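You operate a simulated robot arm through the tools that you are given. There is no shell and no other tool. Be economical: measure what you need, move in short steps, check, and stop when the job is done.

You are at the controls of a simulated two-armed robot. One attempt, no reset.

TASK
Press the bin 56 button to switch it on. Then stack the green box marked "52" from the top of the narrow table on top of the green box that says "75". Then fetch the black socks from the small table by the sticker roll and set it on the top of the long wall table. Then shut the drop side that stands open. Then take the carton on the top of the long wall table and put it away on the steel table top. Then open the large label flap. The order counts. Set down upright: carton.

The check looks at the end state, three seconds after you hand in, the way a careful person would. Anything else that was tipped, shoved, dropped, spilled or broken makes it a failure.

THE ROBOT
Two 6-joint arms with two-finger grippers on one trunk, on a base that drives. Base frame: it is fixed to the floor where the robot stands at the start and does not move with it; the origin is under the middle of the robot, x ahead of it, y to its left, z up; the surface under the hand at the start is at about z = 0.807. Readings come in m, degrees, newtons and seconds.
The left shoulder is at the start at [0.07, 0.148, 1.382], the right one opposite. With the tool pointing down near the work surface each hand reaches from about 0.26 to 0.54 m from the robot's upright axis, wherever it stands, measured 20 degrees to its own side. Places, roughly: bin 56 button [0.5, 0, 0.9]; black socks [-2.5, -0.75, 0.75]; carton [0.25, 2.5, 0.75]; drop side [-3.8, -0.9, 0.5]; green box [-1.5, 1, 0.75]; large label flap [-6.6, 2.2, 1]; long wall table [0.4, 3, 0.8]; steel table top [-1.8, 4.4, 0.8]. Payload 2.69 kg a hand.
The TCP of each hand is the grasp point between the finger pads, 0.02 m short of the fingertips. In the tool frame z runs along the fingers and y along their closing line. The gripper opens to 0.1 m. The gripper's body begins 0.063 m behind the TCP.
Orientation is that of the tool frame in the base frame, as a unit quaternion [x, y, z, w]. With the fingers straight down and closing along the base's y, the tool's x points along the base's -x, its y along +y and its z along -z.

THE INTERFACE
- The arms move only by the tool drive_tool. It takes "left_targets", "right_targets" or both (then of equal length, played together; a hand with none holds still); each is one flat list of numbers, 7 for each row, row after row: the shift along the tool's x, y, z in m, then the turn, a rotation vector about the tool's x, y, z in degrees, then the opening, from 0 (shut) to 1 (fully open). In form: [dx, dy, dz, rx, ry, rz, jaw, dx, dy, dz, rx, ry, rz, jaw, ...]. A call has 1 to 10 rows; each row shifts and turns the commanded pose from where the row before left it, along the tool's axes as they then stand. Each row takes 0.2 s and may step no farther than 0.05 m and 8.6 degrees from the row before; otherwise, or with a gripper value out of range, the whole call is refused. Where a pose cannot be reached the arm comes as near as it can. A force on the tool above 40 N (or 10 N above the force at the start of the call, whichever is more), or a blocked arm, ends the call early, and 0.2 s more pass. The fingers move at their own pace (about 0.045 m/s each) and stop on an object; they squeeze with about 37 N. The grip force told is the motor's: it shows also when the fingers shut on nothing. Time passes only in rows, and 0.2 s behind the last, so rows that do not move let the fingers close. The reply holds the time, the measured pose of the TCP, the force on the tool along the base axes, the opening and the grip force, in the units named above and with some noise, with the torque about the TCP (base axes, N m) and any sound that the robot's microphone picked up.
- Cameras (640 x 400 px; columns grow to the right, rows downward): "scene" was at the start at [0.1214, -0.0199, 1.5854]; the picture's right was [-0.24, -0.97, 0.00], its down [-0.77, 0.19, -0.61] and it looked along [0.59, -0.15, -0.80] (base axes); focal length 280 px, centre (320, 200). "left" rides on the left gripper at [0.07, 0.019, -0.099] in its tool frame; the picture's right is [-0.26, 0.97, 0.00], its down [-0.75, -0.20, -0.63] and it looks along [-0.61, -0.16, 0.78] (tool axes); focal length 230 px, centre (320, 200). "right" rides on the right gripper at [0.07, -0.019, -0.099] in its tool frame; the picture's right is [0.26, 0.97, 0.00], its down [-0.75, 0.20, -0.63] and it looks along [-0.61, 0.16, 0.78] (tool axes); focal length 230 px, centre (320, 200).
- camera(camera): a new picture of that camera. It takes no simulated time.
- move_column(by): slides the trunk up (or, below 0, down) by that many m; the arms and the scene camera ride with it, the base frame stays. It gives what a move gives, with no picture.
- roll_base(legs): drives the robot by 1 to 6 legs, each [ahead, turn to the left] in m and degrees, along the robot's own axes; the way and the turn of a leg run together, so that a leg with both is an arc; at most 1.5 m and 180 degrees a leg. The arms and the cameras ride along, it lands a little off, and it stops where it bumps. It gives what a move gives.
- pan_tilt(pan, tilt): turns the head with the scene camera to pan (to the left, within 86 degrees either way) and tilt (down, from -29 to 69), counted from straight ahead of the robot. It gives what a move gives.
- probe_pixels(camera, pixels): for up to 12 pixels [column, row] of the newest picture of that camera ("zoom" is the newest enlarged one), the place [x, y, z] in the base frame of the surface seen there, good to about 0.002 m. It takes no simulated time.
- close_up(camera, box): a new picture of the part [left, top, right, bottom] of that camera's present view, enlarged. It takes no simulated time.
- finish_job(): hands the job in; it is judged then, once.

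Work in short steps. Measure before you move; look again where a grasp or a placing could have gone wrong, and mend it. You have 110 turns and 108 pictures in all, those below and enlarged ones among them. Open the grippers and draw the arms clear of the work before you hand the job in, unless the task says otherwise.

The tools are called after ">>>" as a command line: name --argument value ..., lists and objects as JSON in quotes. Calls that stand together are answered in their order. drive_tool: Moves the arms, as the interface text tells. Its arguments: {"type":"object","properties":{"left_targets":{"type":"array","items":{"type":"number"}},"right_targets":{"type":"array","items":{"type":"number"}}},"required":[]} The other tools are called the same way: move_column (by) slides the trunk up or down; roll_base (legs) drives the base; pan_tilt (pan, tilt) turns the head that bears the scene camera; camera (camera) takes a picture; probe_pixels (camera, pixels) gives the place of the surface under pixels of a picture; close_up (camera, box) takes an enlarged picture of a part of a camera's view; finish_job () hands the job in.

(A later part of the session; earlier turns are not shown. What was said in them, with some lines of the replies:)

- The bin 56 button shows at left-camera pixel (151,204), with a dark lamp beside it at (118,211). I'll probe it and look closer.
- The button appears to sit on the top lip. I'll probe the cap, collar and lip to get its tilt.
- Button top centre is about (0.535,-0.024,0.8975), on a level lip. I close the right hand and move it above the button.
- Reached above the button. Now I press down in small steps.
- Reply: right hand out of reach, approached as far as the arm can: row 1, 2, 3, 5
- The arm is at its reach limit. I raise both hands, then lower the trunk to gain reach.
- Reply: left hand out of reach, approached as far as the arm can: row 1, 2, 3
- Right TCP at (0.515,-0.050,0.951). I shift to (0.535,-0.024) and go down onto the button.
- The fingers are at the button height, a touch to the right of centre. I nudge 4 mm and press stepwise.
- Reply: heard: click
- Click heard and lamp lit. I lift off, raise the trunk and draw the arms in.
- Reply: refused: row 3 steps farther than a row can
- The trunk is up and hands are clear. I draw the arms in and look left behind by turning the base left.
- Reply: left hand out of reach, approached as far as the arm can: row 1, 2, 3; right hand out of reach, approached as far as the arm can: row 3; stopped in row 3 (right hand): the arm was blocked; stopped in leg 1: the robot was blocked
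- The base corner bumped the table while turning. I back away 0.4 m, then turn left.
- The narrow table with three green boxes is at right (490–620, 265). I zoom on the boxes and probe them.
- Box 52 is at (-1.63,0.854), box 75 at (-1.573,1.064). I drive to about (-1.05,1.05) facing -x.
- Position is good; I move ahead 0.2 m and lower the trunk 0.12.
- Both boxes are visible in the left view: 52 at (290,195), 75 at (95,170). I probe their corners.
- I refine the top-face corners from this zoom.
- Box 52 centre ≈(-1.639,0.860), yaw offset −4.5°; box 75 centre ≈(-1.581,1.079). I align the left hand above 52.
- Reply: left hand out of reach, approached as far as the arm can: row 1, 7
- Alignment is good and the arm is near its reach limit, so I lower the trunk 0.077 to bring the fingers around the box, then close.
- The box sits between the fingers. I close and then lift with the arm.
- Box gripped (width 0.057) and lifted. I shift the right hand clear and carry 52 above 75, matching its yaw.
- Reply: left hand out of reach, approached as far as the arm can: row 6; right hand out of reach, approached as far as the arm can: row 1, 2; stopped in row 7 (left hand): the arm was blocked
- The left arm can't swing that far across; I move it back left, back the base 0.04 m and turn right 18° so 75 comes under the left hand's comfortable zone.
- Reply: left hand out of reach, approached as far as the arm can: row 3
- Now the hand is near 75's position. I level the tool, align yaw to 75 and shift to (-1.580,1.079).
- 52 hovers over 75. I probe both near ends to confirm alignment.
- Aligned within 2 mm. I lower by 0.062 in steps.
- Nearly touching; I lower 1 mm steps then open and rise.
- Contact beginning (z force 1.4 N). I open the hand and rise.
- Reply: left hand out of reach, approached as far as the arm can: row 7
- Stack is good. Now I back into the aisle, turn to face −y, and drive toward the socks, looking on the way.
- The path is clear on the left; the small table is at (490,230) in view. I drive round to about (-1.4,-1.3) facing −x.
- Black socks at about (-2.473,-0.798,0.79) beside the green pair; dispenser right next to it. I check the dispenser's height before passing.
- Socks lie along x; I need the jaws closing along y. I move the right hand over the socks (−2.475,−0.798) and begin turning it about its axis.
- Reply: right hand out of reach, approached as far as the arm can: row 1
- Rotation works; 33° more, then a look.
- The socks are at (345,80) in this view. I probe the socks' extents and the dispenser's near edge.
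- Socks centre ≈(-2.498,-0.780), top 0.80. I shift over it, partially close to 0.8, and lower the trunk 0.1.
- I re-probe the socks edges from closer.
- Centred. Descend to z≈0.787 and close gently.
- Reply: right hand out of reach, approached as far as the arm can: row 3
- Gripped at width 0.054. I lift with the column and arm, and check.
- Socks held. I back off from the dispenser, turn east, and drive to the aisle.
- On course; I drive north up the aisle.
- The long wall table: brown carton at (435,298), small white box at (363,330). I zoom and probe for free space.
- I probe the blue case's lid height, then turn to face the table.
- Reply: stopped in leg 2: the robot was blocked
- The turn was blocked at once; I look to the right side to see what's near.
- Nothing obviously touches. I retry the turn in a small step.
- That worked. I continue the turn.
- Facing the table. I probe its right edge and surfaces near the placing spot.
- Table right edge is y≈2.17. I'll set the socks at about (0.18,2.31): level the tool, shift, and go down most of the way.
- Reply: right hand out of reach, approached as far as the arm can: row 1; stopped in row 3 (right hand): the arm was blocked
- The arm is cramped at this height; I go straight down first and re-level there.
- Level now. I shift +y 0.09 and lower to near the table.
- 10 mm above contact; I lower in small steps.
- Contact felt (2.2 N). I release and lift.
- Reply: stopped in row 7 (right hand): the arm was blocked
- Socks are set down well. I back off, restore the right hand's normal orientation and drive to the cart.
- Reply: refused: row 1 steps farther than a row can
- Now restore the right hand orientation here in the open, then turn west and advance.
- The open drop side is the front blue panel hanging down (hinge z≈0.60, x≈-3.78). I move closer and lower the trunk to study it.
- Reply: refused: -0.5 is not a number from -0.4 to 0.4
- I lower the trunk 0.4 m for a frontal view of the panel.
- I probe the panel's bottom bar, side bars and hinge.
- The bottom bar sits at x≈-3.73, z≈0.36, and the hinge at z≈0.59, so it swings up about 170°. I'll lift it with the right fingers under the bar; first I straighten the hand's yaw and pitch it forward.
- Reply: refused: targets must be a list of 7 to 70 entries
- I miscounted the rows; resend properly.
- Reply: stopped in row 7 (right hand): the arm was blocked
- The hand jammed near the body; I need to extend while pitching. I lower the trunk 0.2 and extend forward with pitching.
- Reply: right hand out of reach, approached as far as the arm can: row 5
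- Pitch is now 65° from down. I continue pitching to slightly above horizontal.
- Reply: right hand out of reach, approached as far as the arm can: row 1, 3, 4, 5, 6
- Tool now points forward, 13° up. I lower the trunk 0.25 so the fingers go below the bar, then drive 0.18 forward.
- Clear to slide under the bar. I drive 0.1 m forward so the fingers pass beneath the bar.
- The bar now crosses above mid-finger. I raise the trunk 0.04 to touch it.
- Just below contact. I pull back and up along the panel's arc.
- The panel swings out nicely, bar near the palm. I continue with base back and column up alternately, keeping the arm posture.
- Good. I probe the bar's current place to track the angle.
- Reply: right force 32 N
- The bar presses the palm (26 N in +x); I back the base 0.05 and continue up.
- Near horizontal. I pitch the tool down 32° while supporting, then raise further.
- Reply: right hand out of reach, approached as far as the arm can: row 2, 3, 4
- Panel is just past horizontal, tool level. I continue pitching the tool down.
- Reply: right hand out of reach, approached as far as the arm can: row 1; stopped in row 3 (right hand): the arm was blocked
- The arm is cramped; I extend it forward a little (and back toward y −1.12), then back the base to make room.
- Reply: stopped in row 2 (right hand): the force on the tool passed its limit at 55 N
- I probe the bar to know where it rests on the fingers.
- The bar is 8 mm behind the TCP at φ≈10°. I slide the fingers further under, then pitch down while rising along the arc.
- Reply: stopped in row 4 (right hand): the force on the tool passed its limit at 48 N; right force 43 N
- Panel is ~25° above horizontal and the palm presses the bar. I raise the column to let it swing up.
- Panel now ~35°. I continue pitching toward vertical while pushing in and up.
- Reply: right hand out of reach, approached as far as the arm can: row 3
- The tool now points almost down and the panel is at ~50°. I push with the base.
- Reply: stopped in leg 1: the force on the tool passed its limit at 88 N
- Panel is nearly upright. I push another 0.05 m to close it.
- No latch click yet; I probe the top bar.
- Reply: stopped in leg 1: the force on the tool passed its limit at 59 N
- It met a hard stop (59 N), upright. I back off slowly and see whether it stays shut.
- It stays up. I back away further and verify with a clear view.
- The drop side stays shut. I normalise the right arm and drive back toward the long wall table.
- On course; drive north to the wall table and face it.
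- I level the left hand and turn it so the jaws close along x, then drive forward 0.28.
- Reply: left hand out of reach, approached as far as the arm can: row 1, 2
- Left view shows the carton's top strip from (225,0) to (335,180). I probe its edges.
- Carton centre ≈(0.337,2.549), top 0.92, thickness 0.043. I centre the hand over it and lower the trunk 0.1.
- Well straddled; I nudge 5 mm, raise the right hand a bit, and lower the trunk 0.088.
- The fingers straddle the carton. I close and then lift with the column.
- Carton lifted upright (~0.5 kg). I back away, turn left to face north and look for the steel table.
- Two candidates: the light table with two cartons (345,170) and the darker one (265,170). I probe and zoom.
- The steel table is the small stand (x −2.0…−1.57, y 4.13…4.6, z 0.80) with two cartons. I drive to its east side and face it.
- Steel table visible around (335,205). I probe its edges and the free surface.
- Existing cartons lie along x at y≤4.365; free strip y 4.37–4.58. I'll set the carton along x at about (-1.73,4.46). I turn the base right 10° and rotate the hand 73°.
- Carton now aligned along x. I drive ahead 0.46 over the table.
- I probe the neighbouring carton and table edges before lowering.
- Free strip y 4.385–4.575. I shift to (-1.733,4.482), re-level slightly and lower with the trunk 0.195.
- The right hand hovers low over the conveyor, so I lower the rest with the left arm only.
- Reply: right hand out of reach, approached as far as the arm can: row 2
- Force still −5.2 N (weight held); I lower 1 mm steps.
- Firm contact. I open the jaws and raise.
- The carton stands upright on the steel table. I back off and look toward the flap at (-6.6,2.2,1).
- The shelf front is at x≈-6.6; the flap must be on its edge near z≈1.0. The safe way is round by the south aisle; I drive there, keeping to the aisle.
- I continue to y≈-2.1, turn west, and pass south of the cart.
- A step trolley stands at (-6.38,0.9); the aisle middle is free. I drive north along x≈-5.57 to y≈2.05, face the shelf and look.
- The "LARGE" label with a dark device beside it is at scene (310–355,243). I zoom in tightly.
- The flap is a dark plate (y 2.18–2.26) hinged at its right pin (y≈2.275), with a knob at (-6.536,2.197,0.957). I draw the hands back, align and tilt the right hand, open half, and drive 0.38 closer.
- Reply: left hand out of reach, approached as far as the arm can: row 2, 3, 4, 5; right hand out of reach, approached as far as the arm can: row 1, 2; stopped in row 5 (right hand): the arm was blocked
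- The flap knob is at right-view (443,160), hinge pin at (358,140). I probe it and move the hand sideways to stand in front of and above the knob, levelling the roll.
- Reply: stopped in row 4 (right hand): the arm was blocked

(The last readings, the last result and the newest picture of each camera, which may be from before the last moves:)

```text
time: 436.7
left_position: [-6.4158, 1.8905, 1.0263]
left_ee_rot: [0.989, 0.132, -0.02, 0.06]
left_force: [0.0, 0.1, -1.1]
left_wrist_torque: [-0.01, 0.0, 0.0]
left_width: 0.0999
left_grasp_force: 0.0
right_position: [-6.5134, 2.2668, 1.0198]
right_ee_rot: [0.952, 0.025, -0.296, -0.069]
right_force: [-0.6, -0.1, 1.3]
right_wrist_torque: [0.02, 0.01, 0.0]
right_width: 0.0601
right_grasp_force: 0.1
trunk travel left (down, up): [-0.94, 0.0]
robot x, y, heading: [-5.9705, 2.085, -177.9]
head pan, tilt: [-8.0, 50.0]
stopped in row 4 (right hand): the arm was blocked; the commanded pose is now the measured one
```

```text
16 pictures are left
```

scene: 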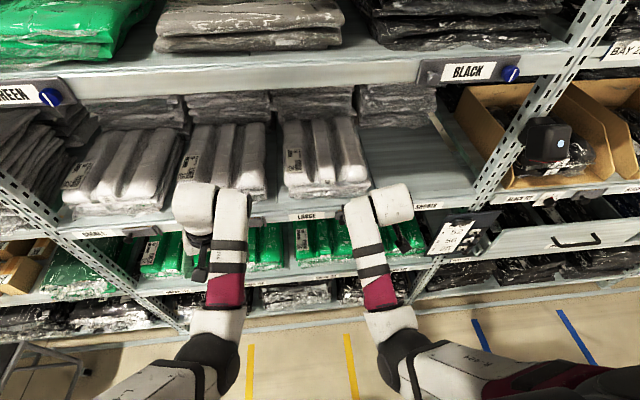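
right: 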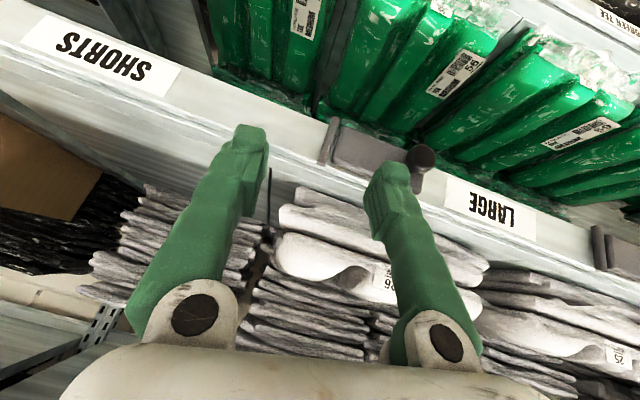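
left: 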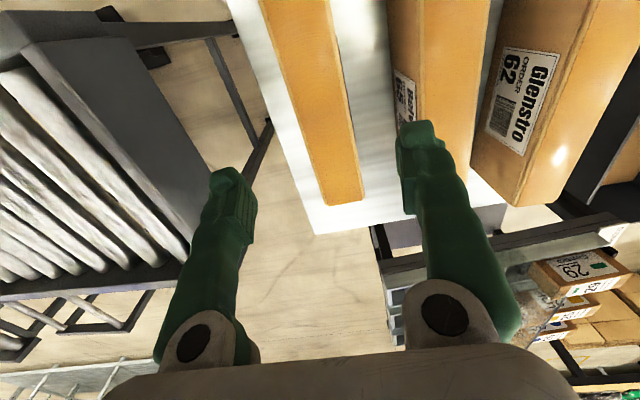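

The arm is cramped, so I turn the base left 8° to bring the hand in line with the knob, then lower the trunk 0.05.

>>> roll_base --legs '[[0, 7.5]]'

>>> move_column --by -0.055

>>> camera --camera "right"

>>> probe_pixels --camera "right" --pixels '[[320, 150], [310, 170], [330, 170], [320, 190], [300, 150], [340, 150], [320, 130], [280, 150]]'

```text
time: 437.7
left_position: [-6.3894, 1.8413, 1.0286]
left_ee_rot: [0.979, 0.193, -0.019, 0.061]
left_force: [0.2, 0.1, -0.5]
left_wrist_torque: [-0.05, 0.03, 0.0]
left_width: 0.0998
left_grasp_force: 0.1
right_position: [-6.5321, 2.2016, 1.0159]
right_ee_rot: [0.95, 0.083, -0.297, -0.049]
right_force: [1.0, 0.3, 0.1]
right_wrist_torque: [0.0, 0.01, 0.03]
right_width: 0.06
right_grasp_force: 0.0
trunk travel left (down, up): [-0.94, 0.0]
robot x, y, heading: [-5.9719, 2.0853, -170.6]
head pan, tilt: [-8.0, 50.0]
```

```text
time: 438.6
left_position: [-6.3902, 1.8368, 0.9732]
left_ee_rot: [0.979, 0.192, -0.019, 0.06]
left_force: [0.3, 1.1, 0.1]
left_wrist_torque: [0.05, 0.02, -0.02]
left_width: 0.1
left_grasp_force: 0.0
right_position: [-6.5324, 2.199, 0.9628]
right_ee_rot: [0.949, 0.085, -0.298, -0.05]
right_force: [0.0, 0.2, -0.2]
right_wrist_torque: [0.0, 0.03, -0.03]
right_width: 0.0599
right_grasp_force: 0.0
trunk travel left (down, up): [-0.885, 0.055]
robot x, y, heading: [-5.9672, 2.0812, -170.9]
head pan, tilt: [-8.0, 50.0]
```

```text
15 pictures are left
```

right: 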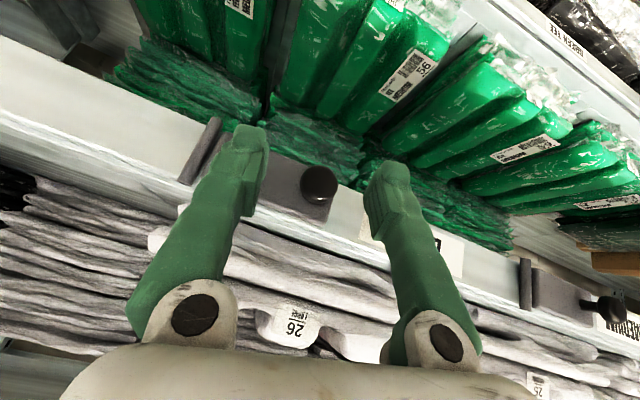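

```text
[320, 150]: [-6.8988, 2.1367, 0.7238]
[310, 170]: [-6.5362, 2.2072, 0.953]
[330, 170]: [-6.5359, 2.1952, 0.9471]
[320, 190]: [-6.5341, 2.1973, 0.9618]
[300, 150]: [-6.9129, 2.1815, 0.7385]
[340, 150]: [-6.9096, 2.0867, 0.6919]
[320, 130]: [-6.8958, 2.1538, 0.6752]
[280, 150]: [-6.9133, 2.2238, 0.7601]
```

The knob sits between the fingers. I insert 7 mm, close on it, and pull along the flap's arc while yawing the hand.

>>> drive_tool --right_targets '[0, 0, 0.006, 0, 0, 0, 0.4, 0, 0, 0, 0, 0, 0, 0.05, 0, 0, 0, 0, 0, 0, 0.05, 0, 0, 0, 0, 0, 0, 0.05, 0.0105, -0.0028, -0.0066, 0, 0, 0, 0.05, 0.0104, -0.0034, -0.0065, -4.46, -1.17, -6.53, 0.05, 0.0103, -0.0038, -0.0064, -4.46, -1.17, -6.53, 0.05, 0.0102, -0.0042, -0.0062, -4.46, -1.17, -6.53, 0.05, 0.0102, -0.0046, -0.0061, -4.46, -1.17, -6.53, 0.05, 0.01, -0.0049, -0.006, -4.46, -1.17, -6.53, 0.05]'

>>> camera --camera "right"

>>> camera --camera "scene"

```text
time: 440.8
left_position: [-6.402, 1.8385, 0.971]
left_ee_rot: [0.979, 0.193, -0.015, 0.065]
left_force: [0.0, 0.3, 0.3]
left_wrist_torque: [0.01, 0.0, -0.01]
left_width: 0.1001
left_grasp_force: 0.1
right_position: [-6.492, 2.2499, 0.9547]
right_ee_rot: [0.863, 0.403, -0.298, 0.054]
right_force: [-36.6, 11.2, 5.6]
right_wrist_torque: [0.34, 0.01, -0.19]
right_width: 0.0138
right_grasp_force: 40.1
trunk travel left (down, up): [-0.885, 0.055]
robot x, y, heading: [-5.9727, 2.0826, -170.9]
head pan, tilt: [-8.0, 50.0]
```

```text
14 pictures are left
```

right: 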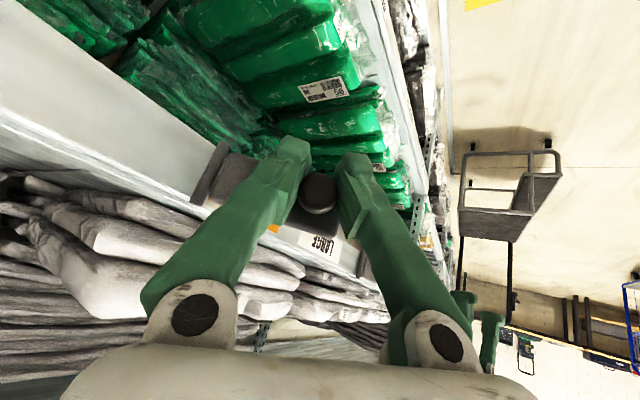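

```text
13 pictures are left
5 turns are left
```

scene: 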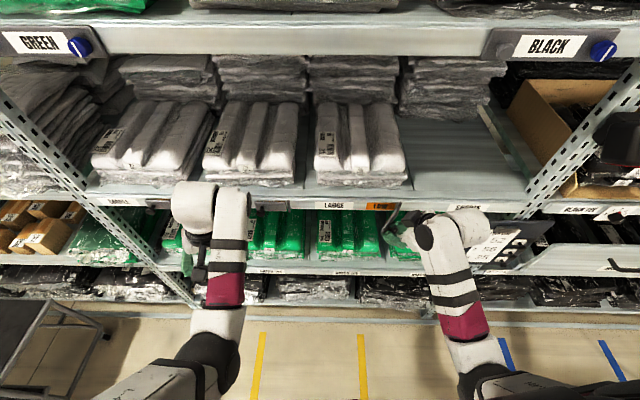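

The flap is about 55° open (orange tag beneath shows). I continue along the arc toward +y past 90°.

>>> drive_tool --right_targets '[0.006, -0.0109, -0.0021, -4.46, -1.17, -6.53, 0.05, 0.0075, -0.0091, -0.0035, -4.46, -1.17, -6.53, 0.05, 0.0084, -0.008, -0.0043, -4.46, -1.17, -6.53, 0.05, 0.009, -0.0075, -0.0048, -4.46, -1.17, -6.53, 0.05, 0.0095, -0.007, -0.0053, -4.46, -1.17, -6.53, 0.05]'

>>> camera --camera "right"

>>> close_up --camera "scene" --box '[300, 170, 460, 270]'

```text
time: 442.0
left_position: [-6.3913, 1.8284, 0.9684]
left_ee_rot: [0.979, 0.194, -0.016, 0.057]
left_force: [-0.6, -1.1, -0.2]
left_wrist_torque: [0.04, 0.02, -0.01]
left_width: 0.1002
left_grasp_force: 0.1
right_position: [-6.4951, 2.296, 0.9543]
right_ee_rot: [0.674, 0.674, -0.257, 0.159]
right_force: [4.0, -28.6, -22.1]
right_wrist_torque: [-0.62, -0.07, 0.03]
right_width: 0.0139
right_grasp_force: 40.8
trunk travel left (down, up): [-0.885, 0.055]
robot x, y, heading: [-5.9707, 2.0824, -170.2]
head pan, tilt: [-8.0, 50.0]
```

```text
12 pictures are left
```

right: 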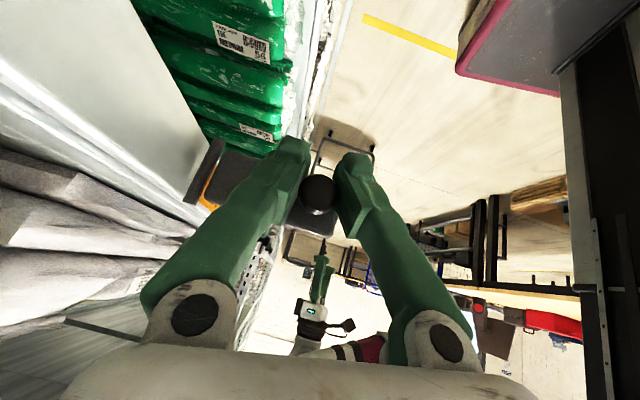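

```text
4.00 times, centred on (380, 220) of scene
4 turns are left
```

zoom: 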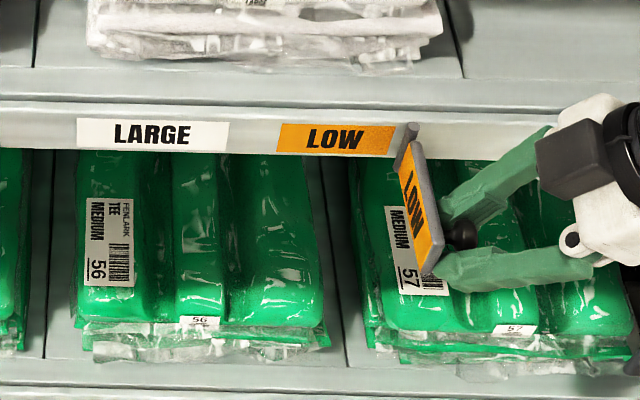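

"LOW" is revealed and the flap stands ~85–90° open. I give a slight last push, release the knob, retract along the tool axis, back away and check.

>>> drive_tool --right_targets '[0.0053, -0.0081, -0.0023, 0, 0, 0, 0.05, 0.0053, -0.0081, -0.0023, 0, 0, 0, 0.05]'

>>> drive_tool --right_targets '[0, 0, 0, 0, 0, 0, 0.3, 0, 0, 0, 0, 0, 0, 0.4, 0, 0, 0, 0, 0, 0, 0.4, 0, 0, -0.02, 0, 0, 0, 0.4, 0, 0, -0.03, 0, 0, 0, 0.4, 0, 0, -0.03, 0, 0, 0, 0.4, 0, 0, -0.03, 0, 0, 0, 0.4]'

>>> camera --camera "scene"

>>> close_up --camera "scene" --box '[300, 150, 460, 250]'

```text
time: 442.4
left_position: [-6.3884, 1.8301, 0.9716]
left_ee_rot: [0.979, 0.196, -0.018, 0.061]
left_force: [-0.3, -0.5, 0.0]
left_wrist_torque: [-0.04, 0.03, -0.02]
left_width: 0.1001
left_grasp_force: 0.0
right_position: [-6.4949, 2.2963, 0.9553]
right_ee_rot: [0.67, 0.675, -0.26, 0.167]
right_force: [-0.4, -24.0, -10.6]
right_wrist_torque: [1.16, -0.08, -0.08]
right_width: 0.0145
right_grasp_force: 41.1
trunk travel left (down, up): [-0.885, 0.055]
robot x, y, heading: [-5.9721, 2.0851, -170.1]
head pan, tilt: [-8.0, 50.0]
stopped in row 1 (right hand): the force on the tool passed its limit at 52 N (the readings are from after the stop); the commanded pose is now the measured one
```

```text
time: 443.9
left_position: [-6.3874, 1.8359, 0.9735]
left_ee_rot: [0.979, 0.194, -0.018, 0.062]
left_force: [0.3, -0.5, 0.4]
left_wrist_torque: [-0.02, 0.02, -0.01]
left_width: 0.1
left_grasp_force: 0.0
right_position: [-6.4804, 2.3674, 1.0454]
right_ee_rot: [0.671, 0.674, -0.26, 0.164]
right_force: [-0.1, 0.1, -0.3]
right_wrist_torque: [-0.02, -0.02, 0.0]
right_width: 0.0401
right_grasp_force: 0.1
trunk travel left (down, up): [-0.885, 0.055]
robot x, y, heading: [-5.9697, 2.0842, -170.4]
head pan, tilt: [-8.0, 50.0]
```

```text
10 pictures are left
```

scene: 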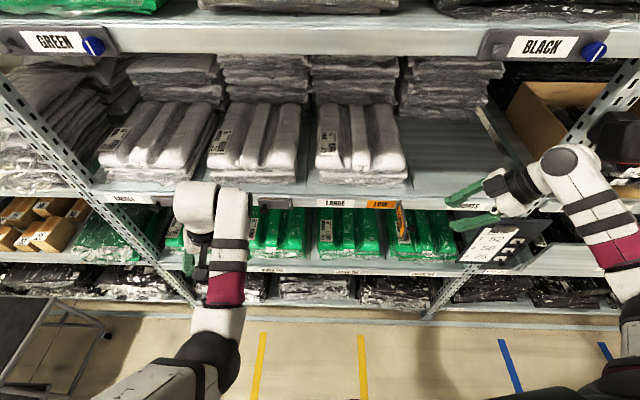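

```text
4.00 times, centred on (380, 200) of scene
3 turns are left
```

zoom: 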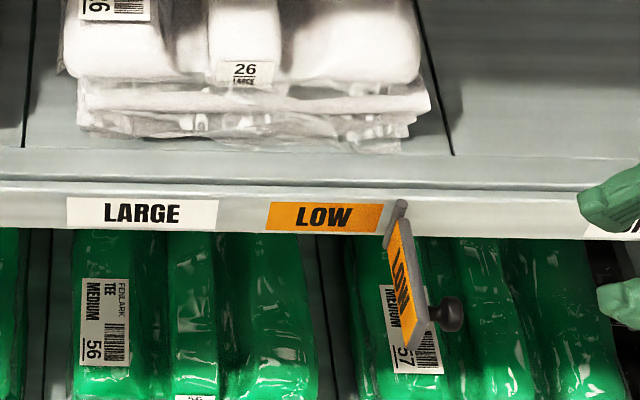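

The flap stands open at its stop. I back the base away 0.35 m and open the grippers.

>>> roll_base --legs '[[-0.3, 0]]'

>>> drive_tool --right_targets '[0, 0, 0, 0, 0, 0, 1, 0, 0, 0, 0, 0, 0, 1, 0, 0, 0, 0, 0, 0, 1]'

>>> camera --camera "scene"

```text
time: 446.0
left_position: [-6.0957, 1.885, 0.972]
left_ee_rot: [0.979, 0.195, -0.017, 0.061]
left_force: [0.6, 0.2, -0.5]
left_wrist_torque: [-0.03, -0.05, 0.02]
left_width: 0.0999
left_grasp_force: 0.0
right_position: [-6.1876, 2.4162, 1.0438]
right_ee_rot: [0.671, 0.675, -0.259, 0.165]
right_force: [-0.1, -0.9, 0.8]
right_wrist_torque: [-0.01, 0.01, 0.0]
right_width: 0.0401
right_grasp_force: 0.1
trunk travel left (down, up): [-0.885, 0.055]
robot x, y, heading: [-5.6781, 2.1339, -170.3]
head pan, tilt: [-8.0, 50.0]
```

```text
time: 446.8
left_position: [-6.0928, 1.8861, 0.9729]
left_ee_rot: [0.979, 0.195, -0.019, 0.061]
left_force: [0.1, 0.1, -0.8]
left_wrist_torque: [0.0, 0.0, -0.01]
left_width: 0.0998
left_grasp_force: 0.1
right_position: [-6.185, 2.4165, 1.0462]
right_ee_rot: [0.671, 0.675, -0.259, 0.165]
right_force: [-0.3, -0.3, 0.2]
right_wrist_torque: [0.0, -0.01, 0.0]
right_width: 0.0999
right_grasp_force: 0.1
trunk travel left (down, up): [-0.885, 0.055]
robot x, y, heading: [-5.674, 2.1343, -169.9]
head pan, tilt: [-8.0, 50.0]
```

```text
8 pictures are left
2 turns are left
```

scene: 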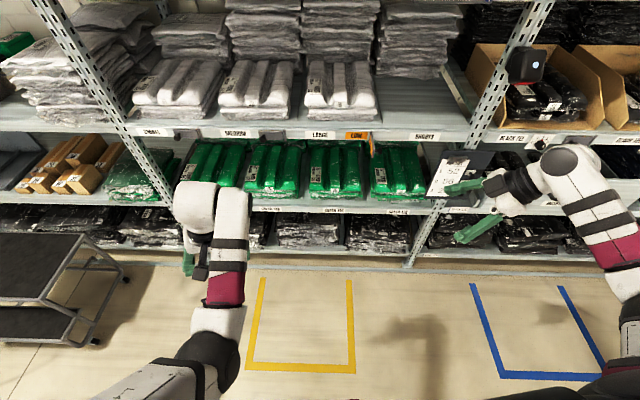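

The flap remains open at (370,143), both hands are open and clear, so I hand in.

>>> finish_job

```text
The job is handed in.
```

All six steps are finished in the order you gave, and the job is handed in.

- **Bin 56 button:** it clicked and its lamp lit.
- **Green boxes:** 52 is stacked on 75, lined up to within about 2 mm.
- **Black socks:** they lie on the long wall table.
- **Drop side:** the blue cart's front panel is swung up and stayed up when I backed away. I heard no latch click.
- **Carton:** it stands upright on the steel table, beside the two cartons already there.
- **Large label flap:** it stands open at its stop, about 90°, with "LOW" showing underneath.

Twice the base was blocked while turning: once near the first table, and once near the long wall table, where I saw nothing in contact. I saw nothing moved or knocked over, but I didn't go back to check the earlier stations.
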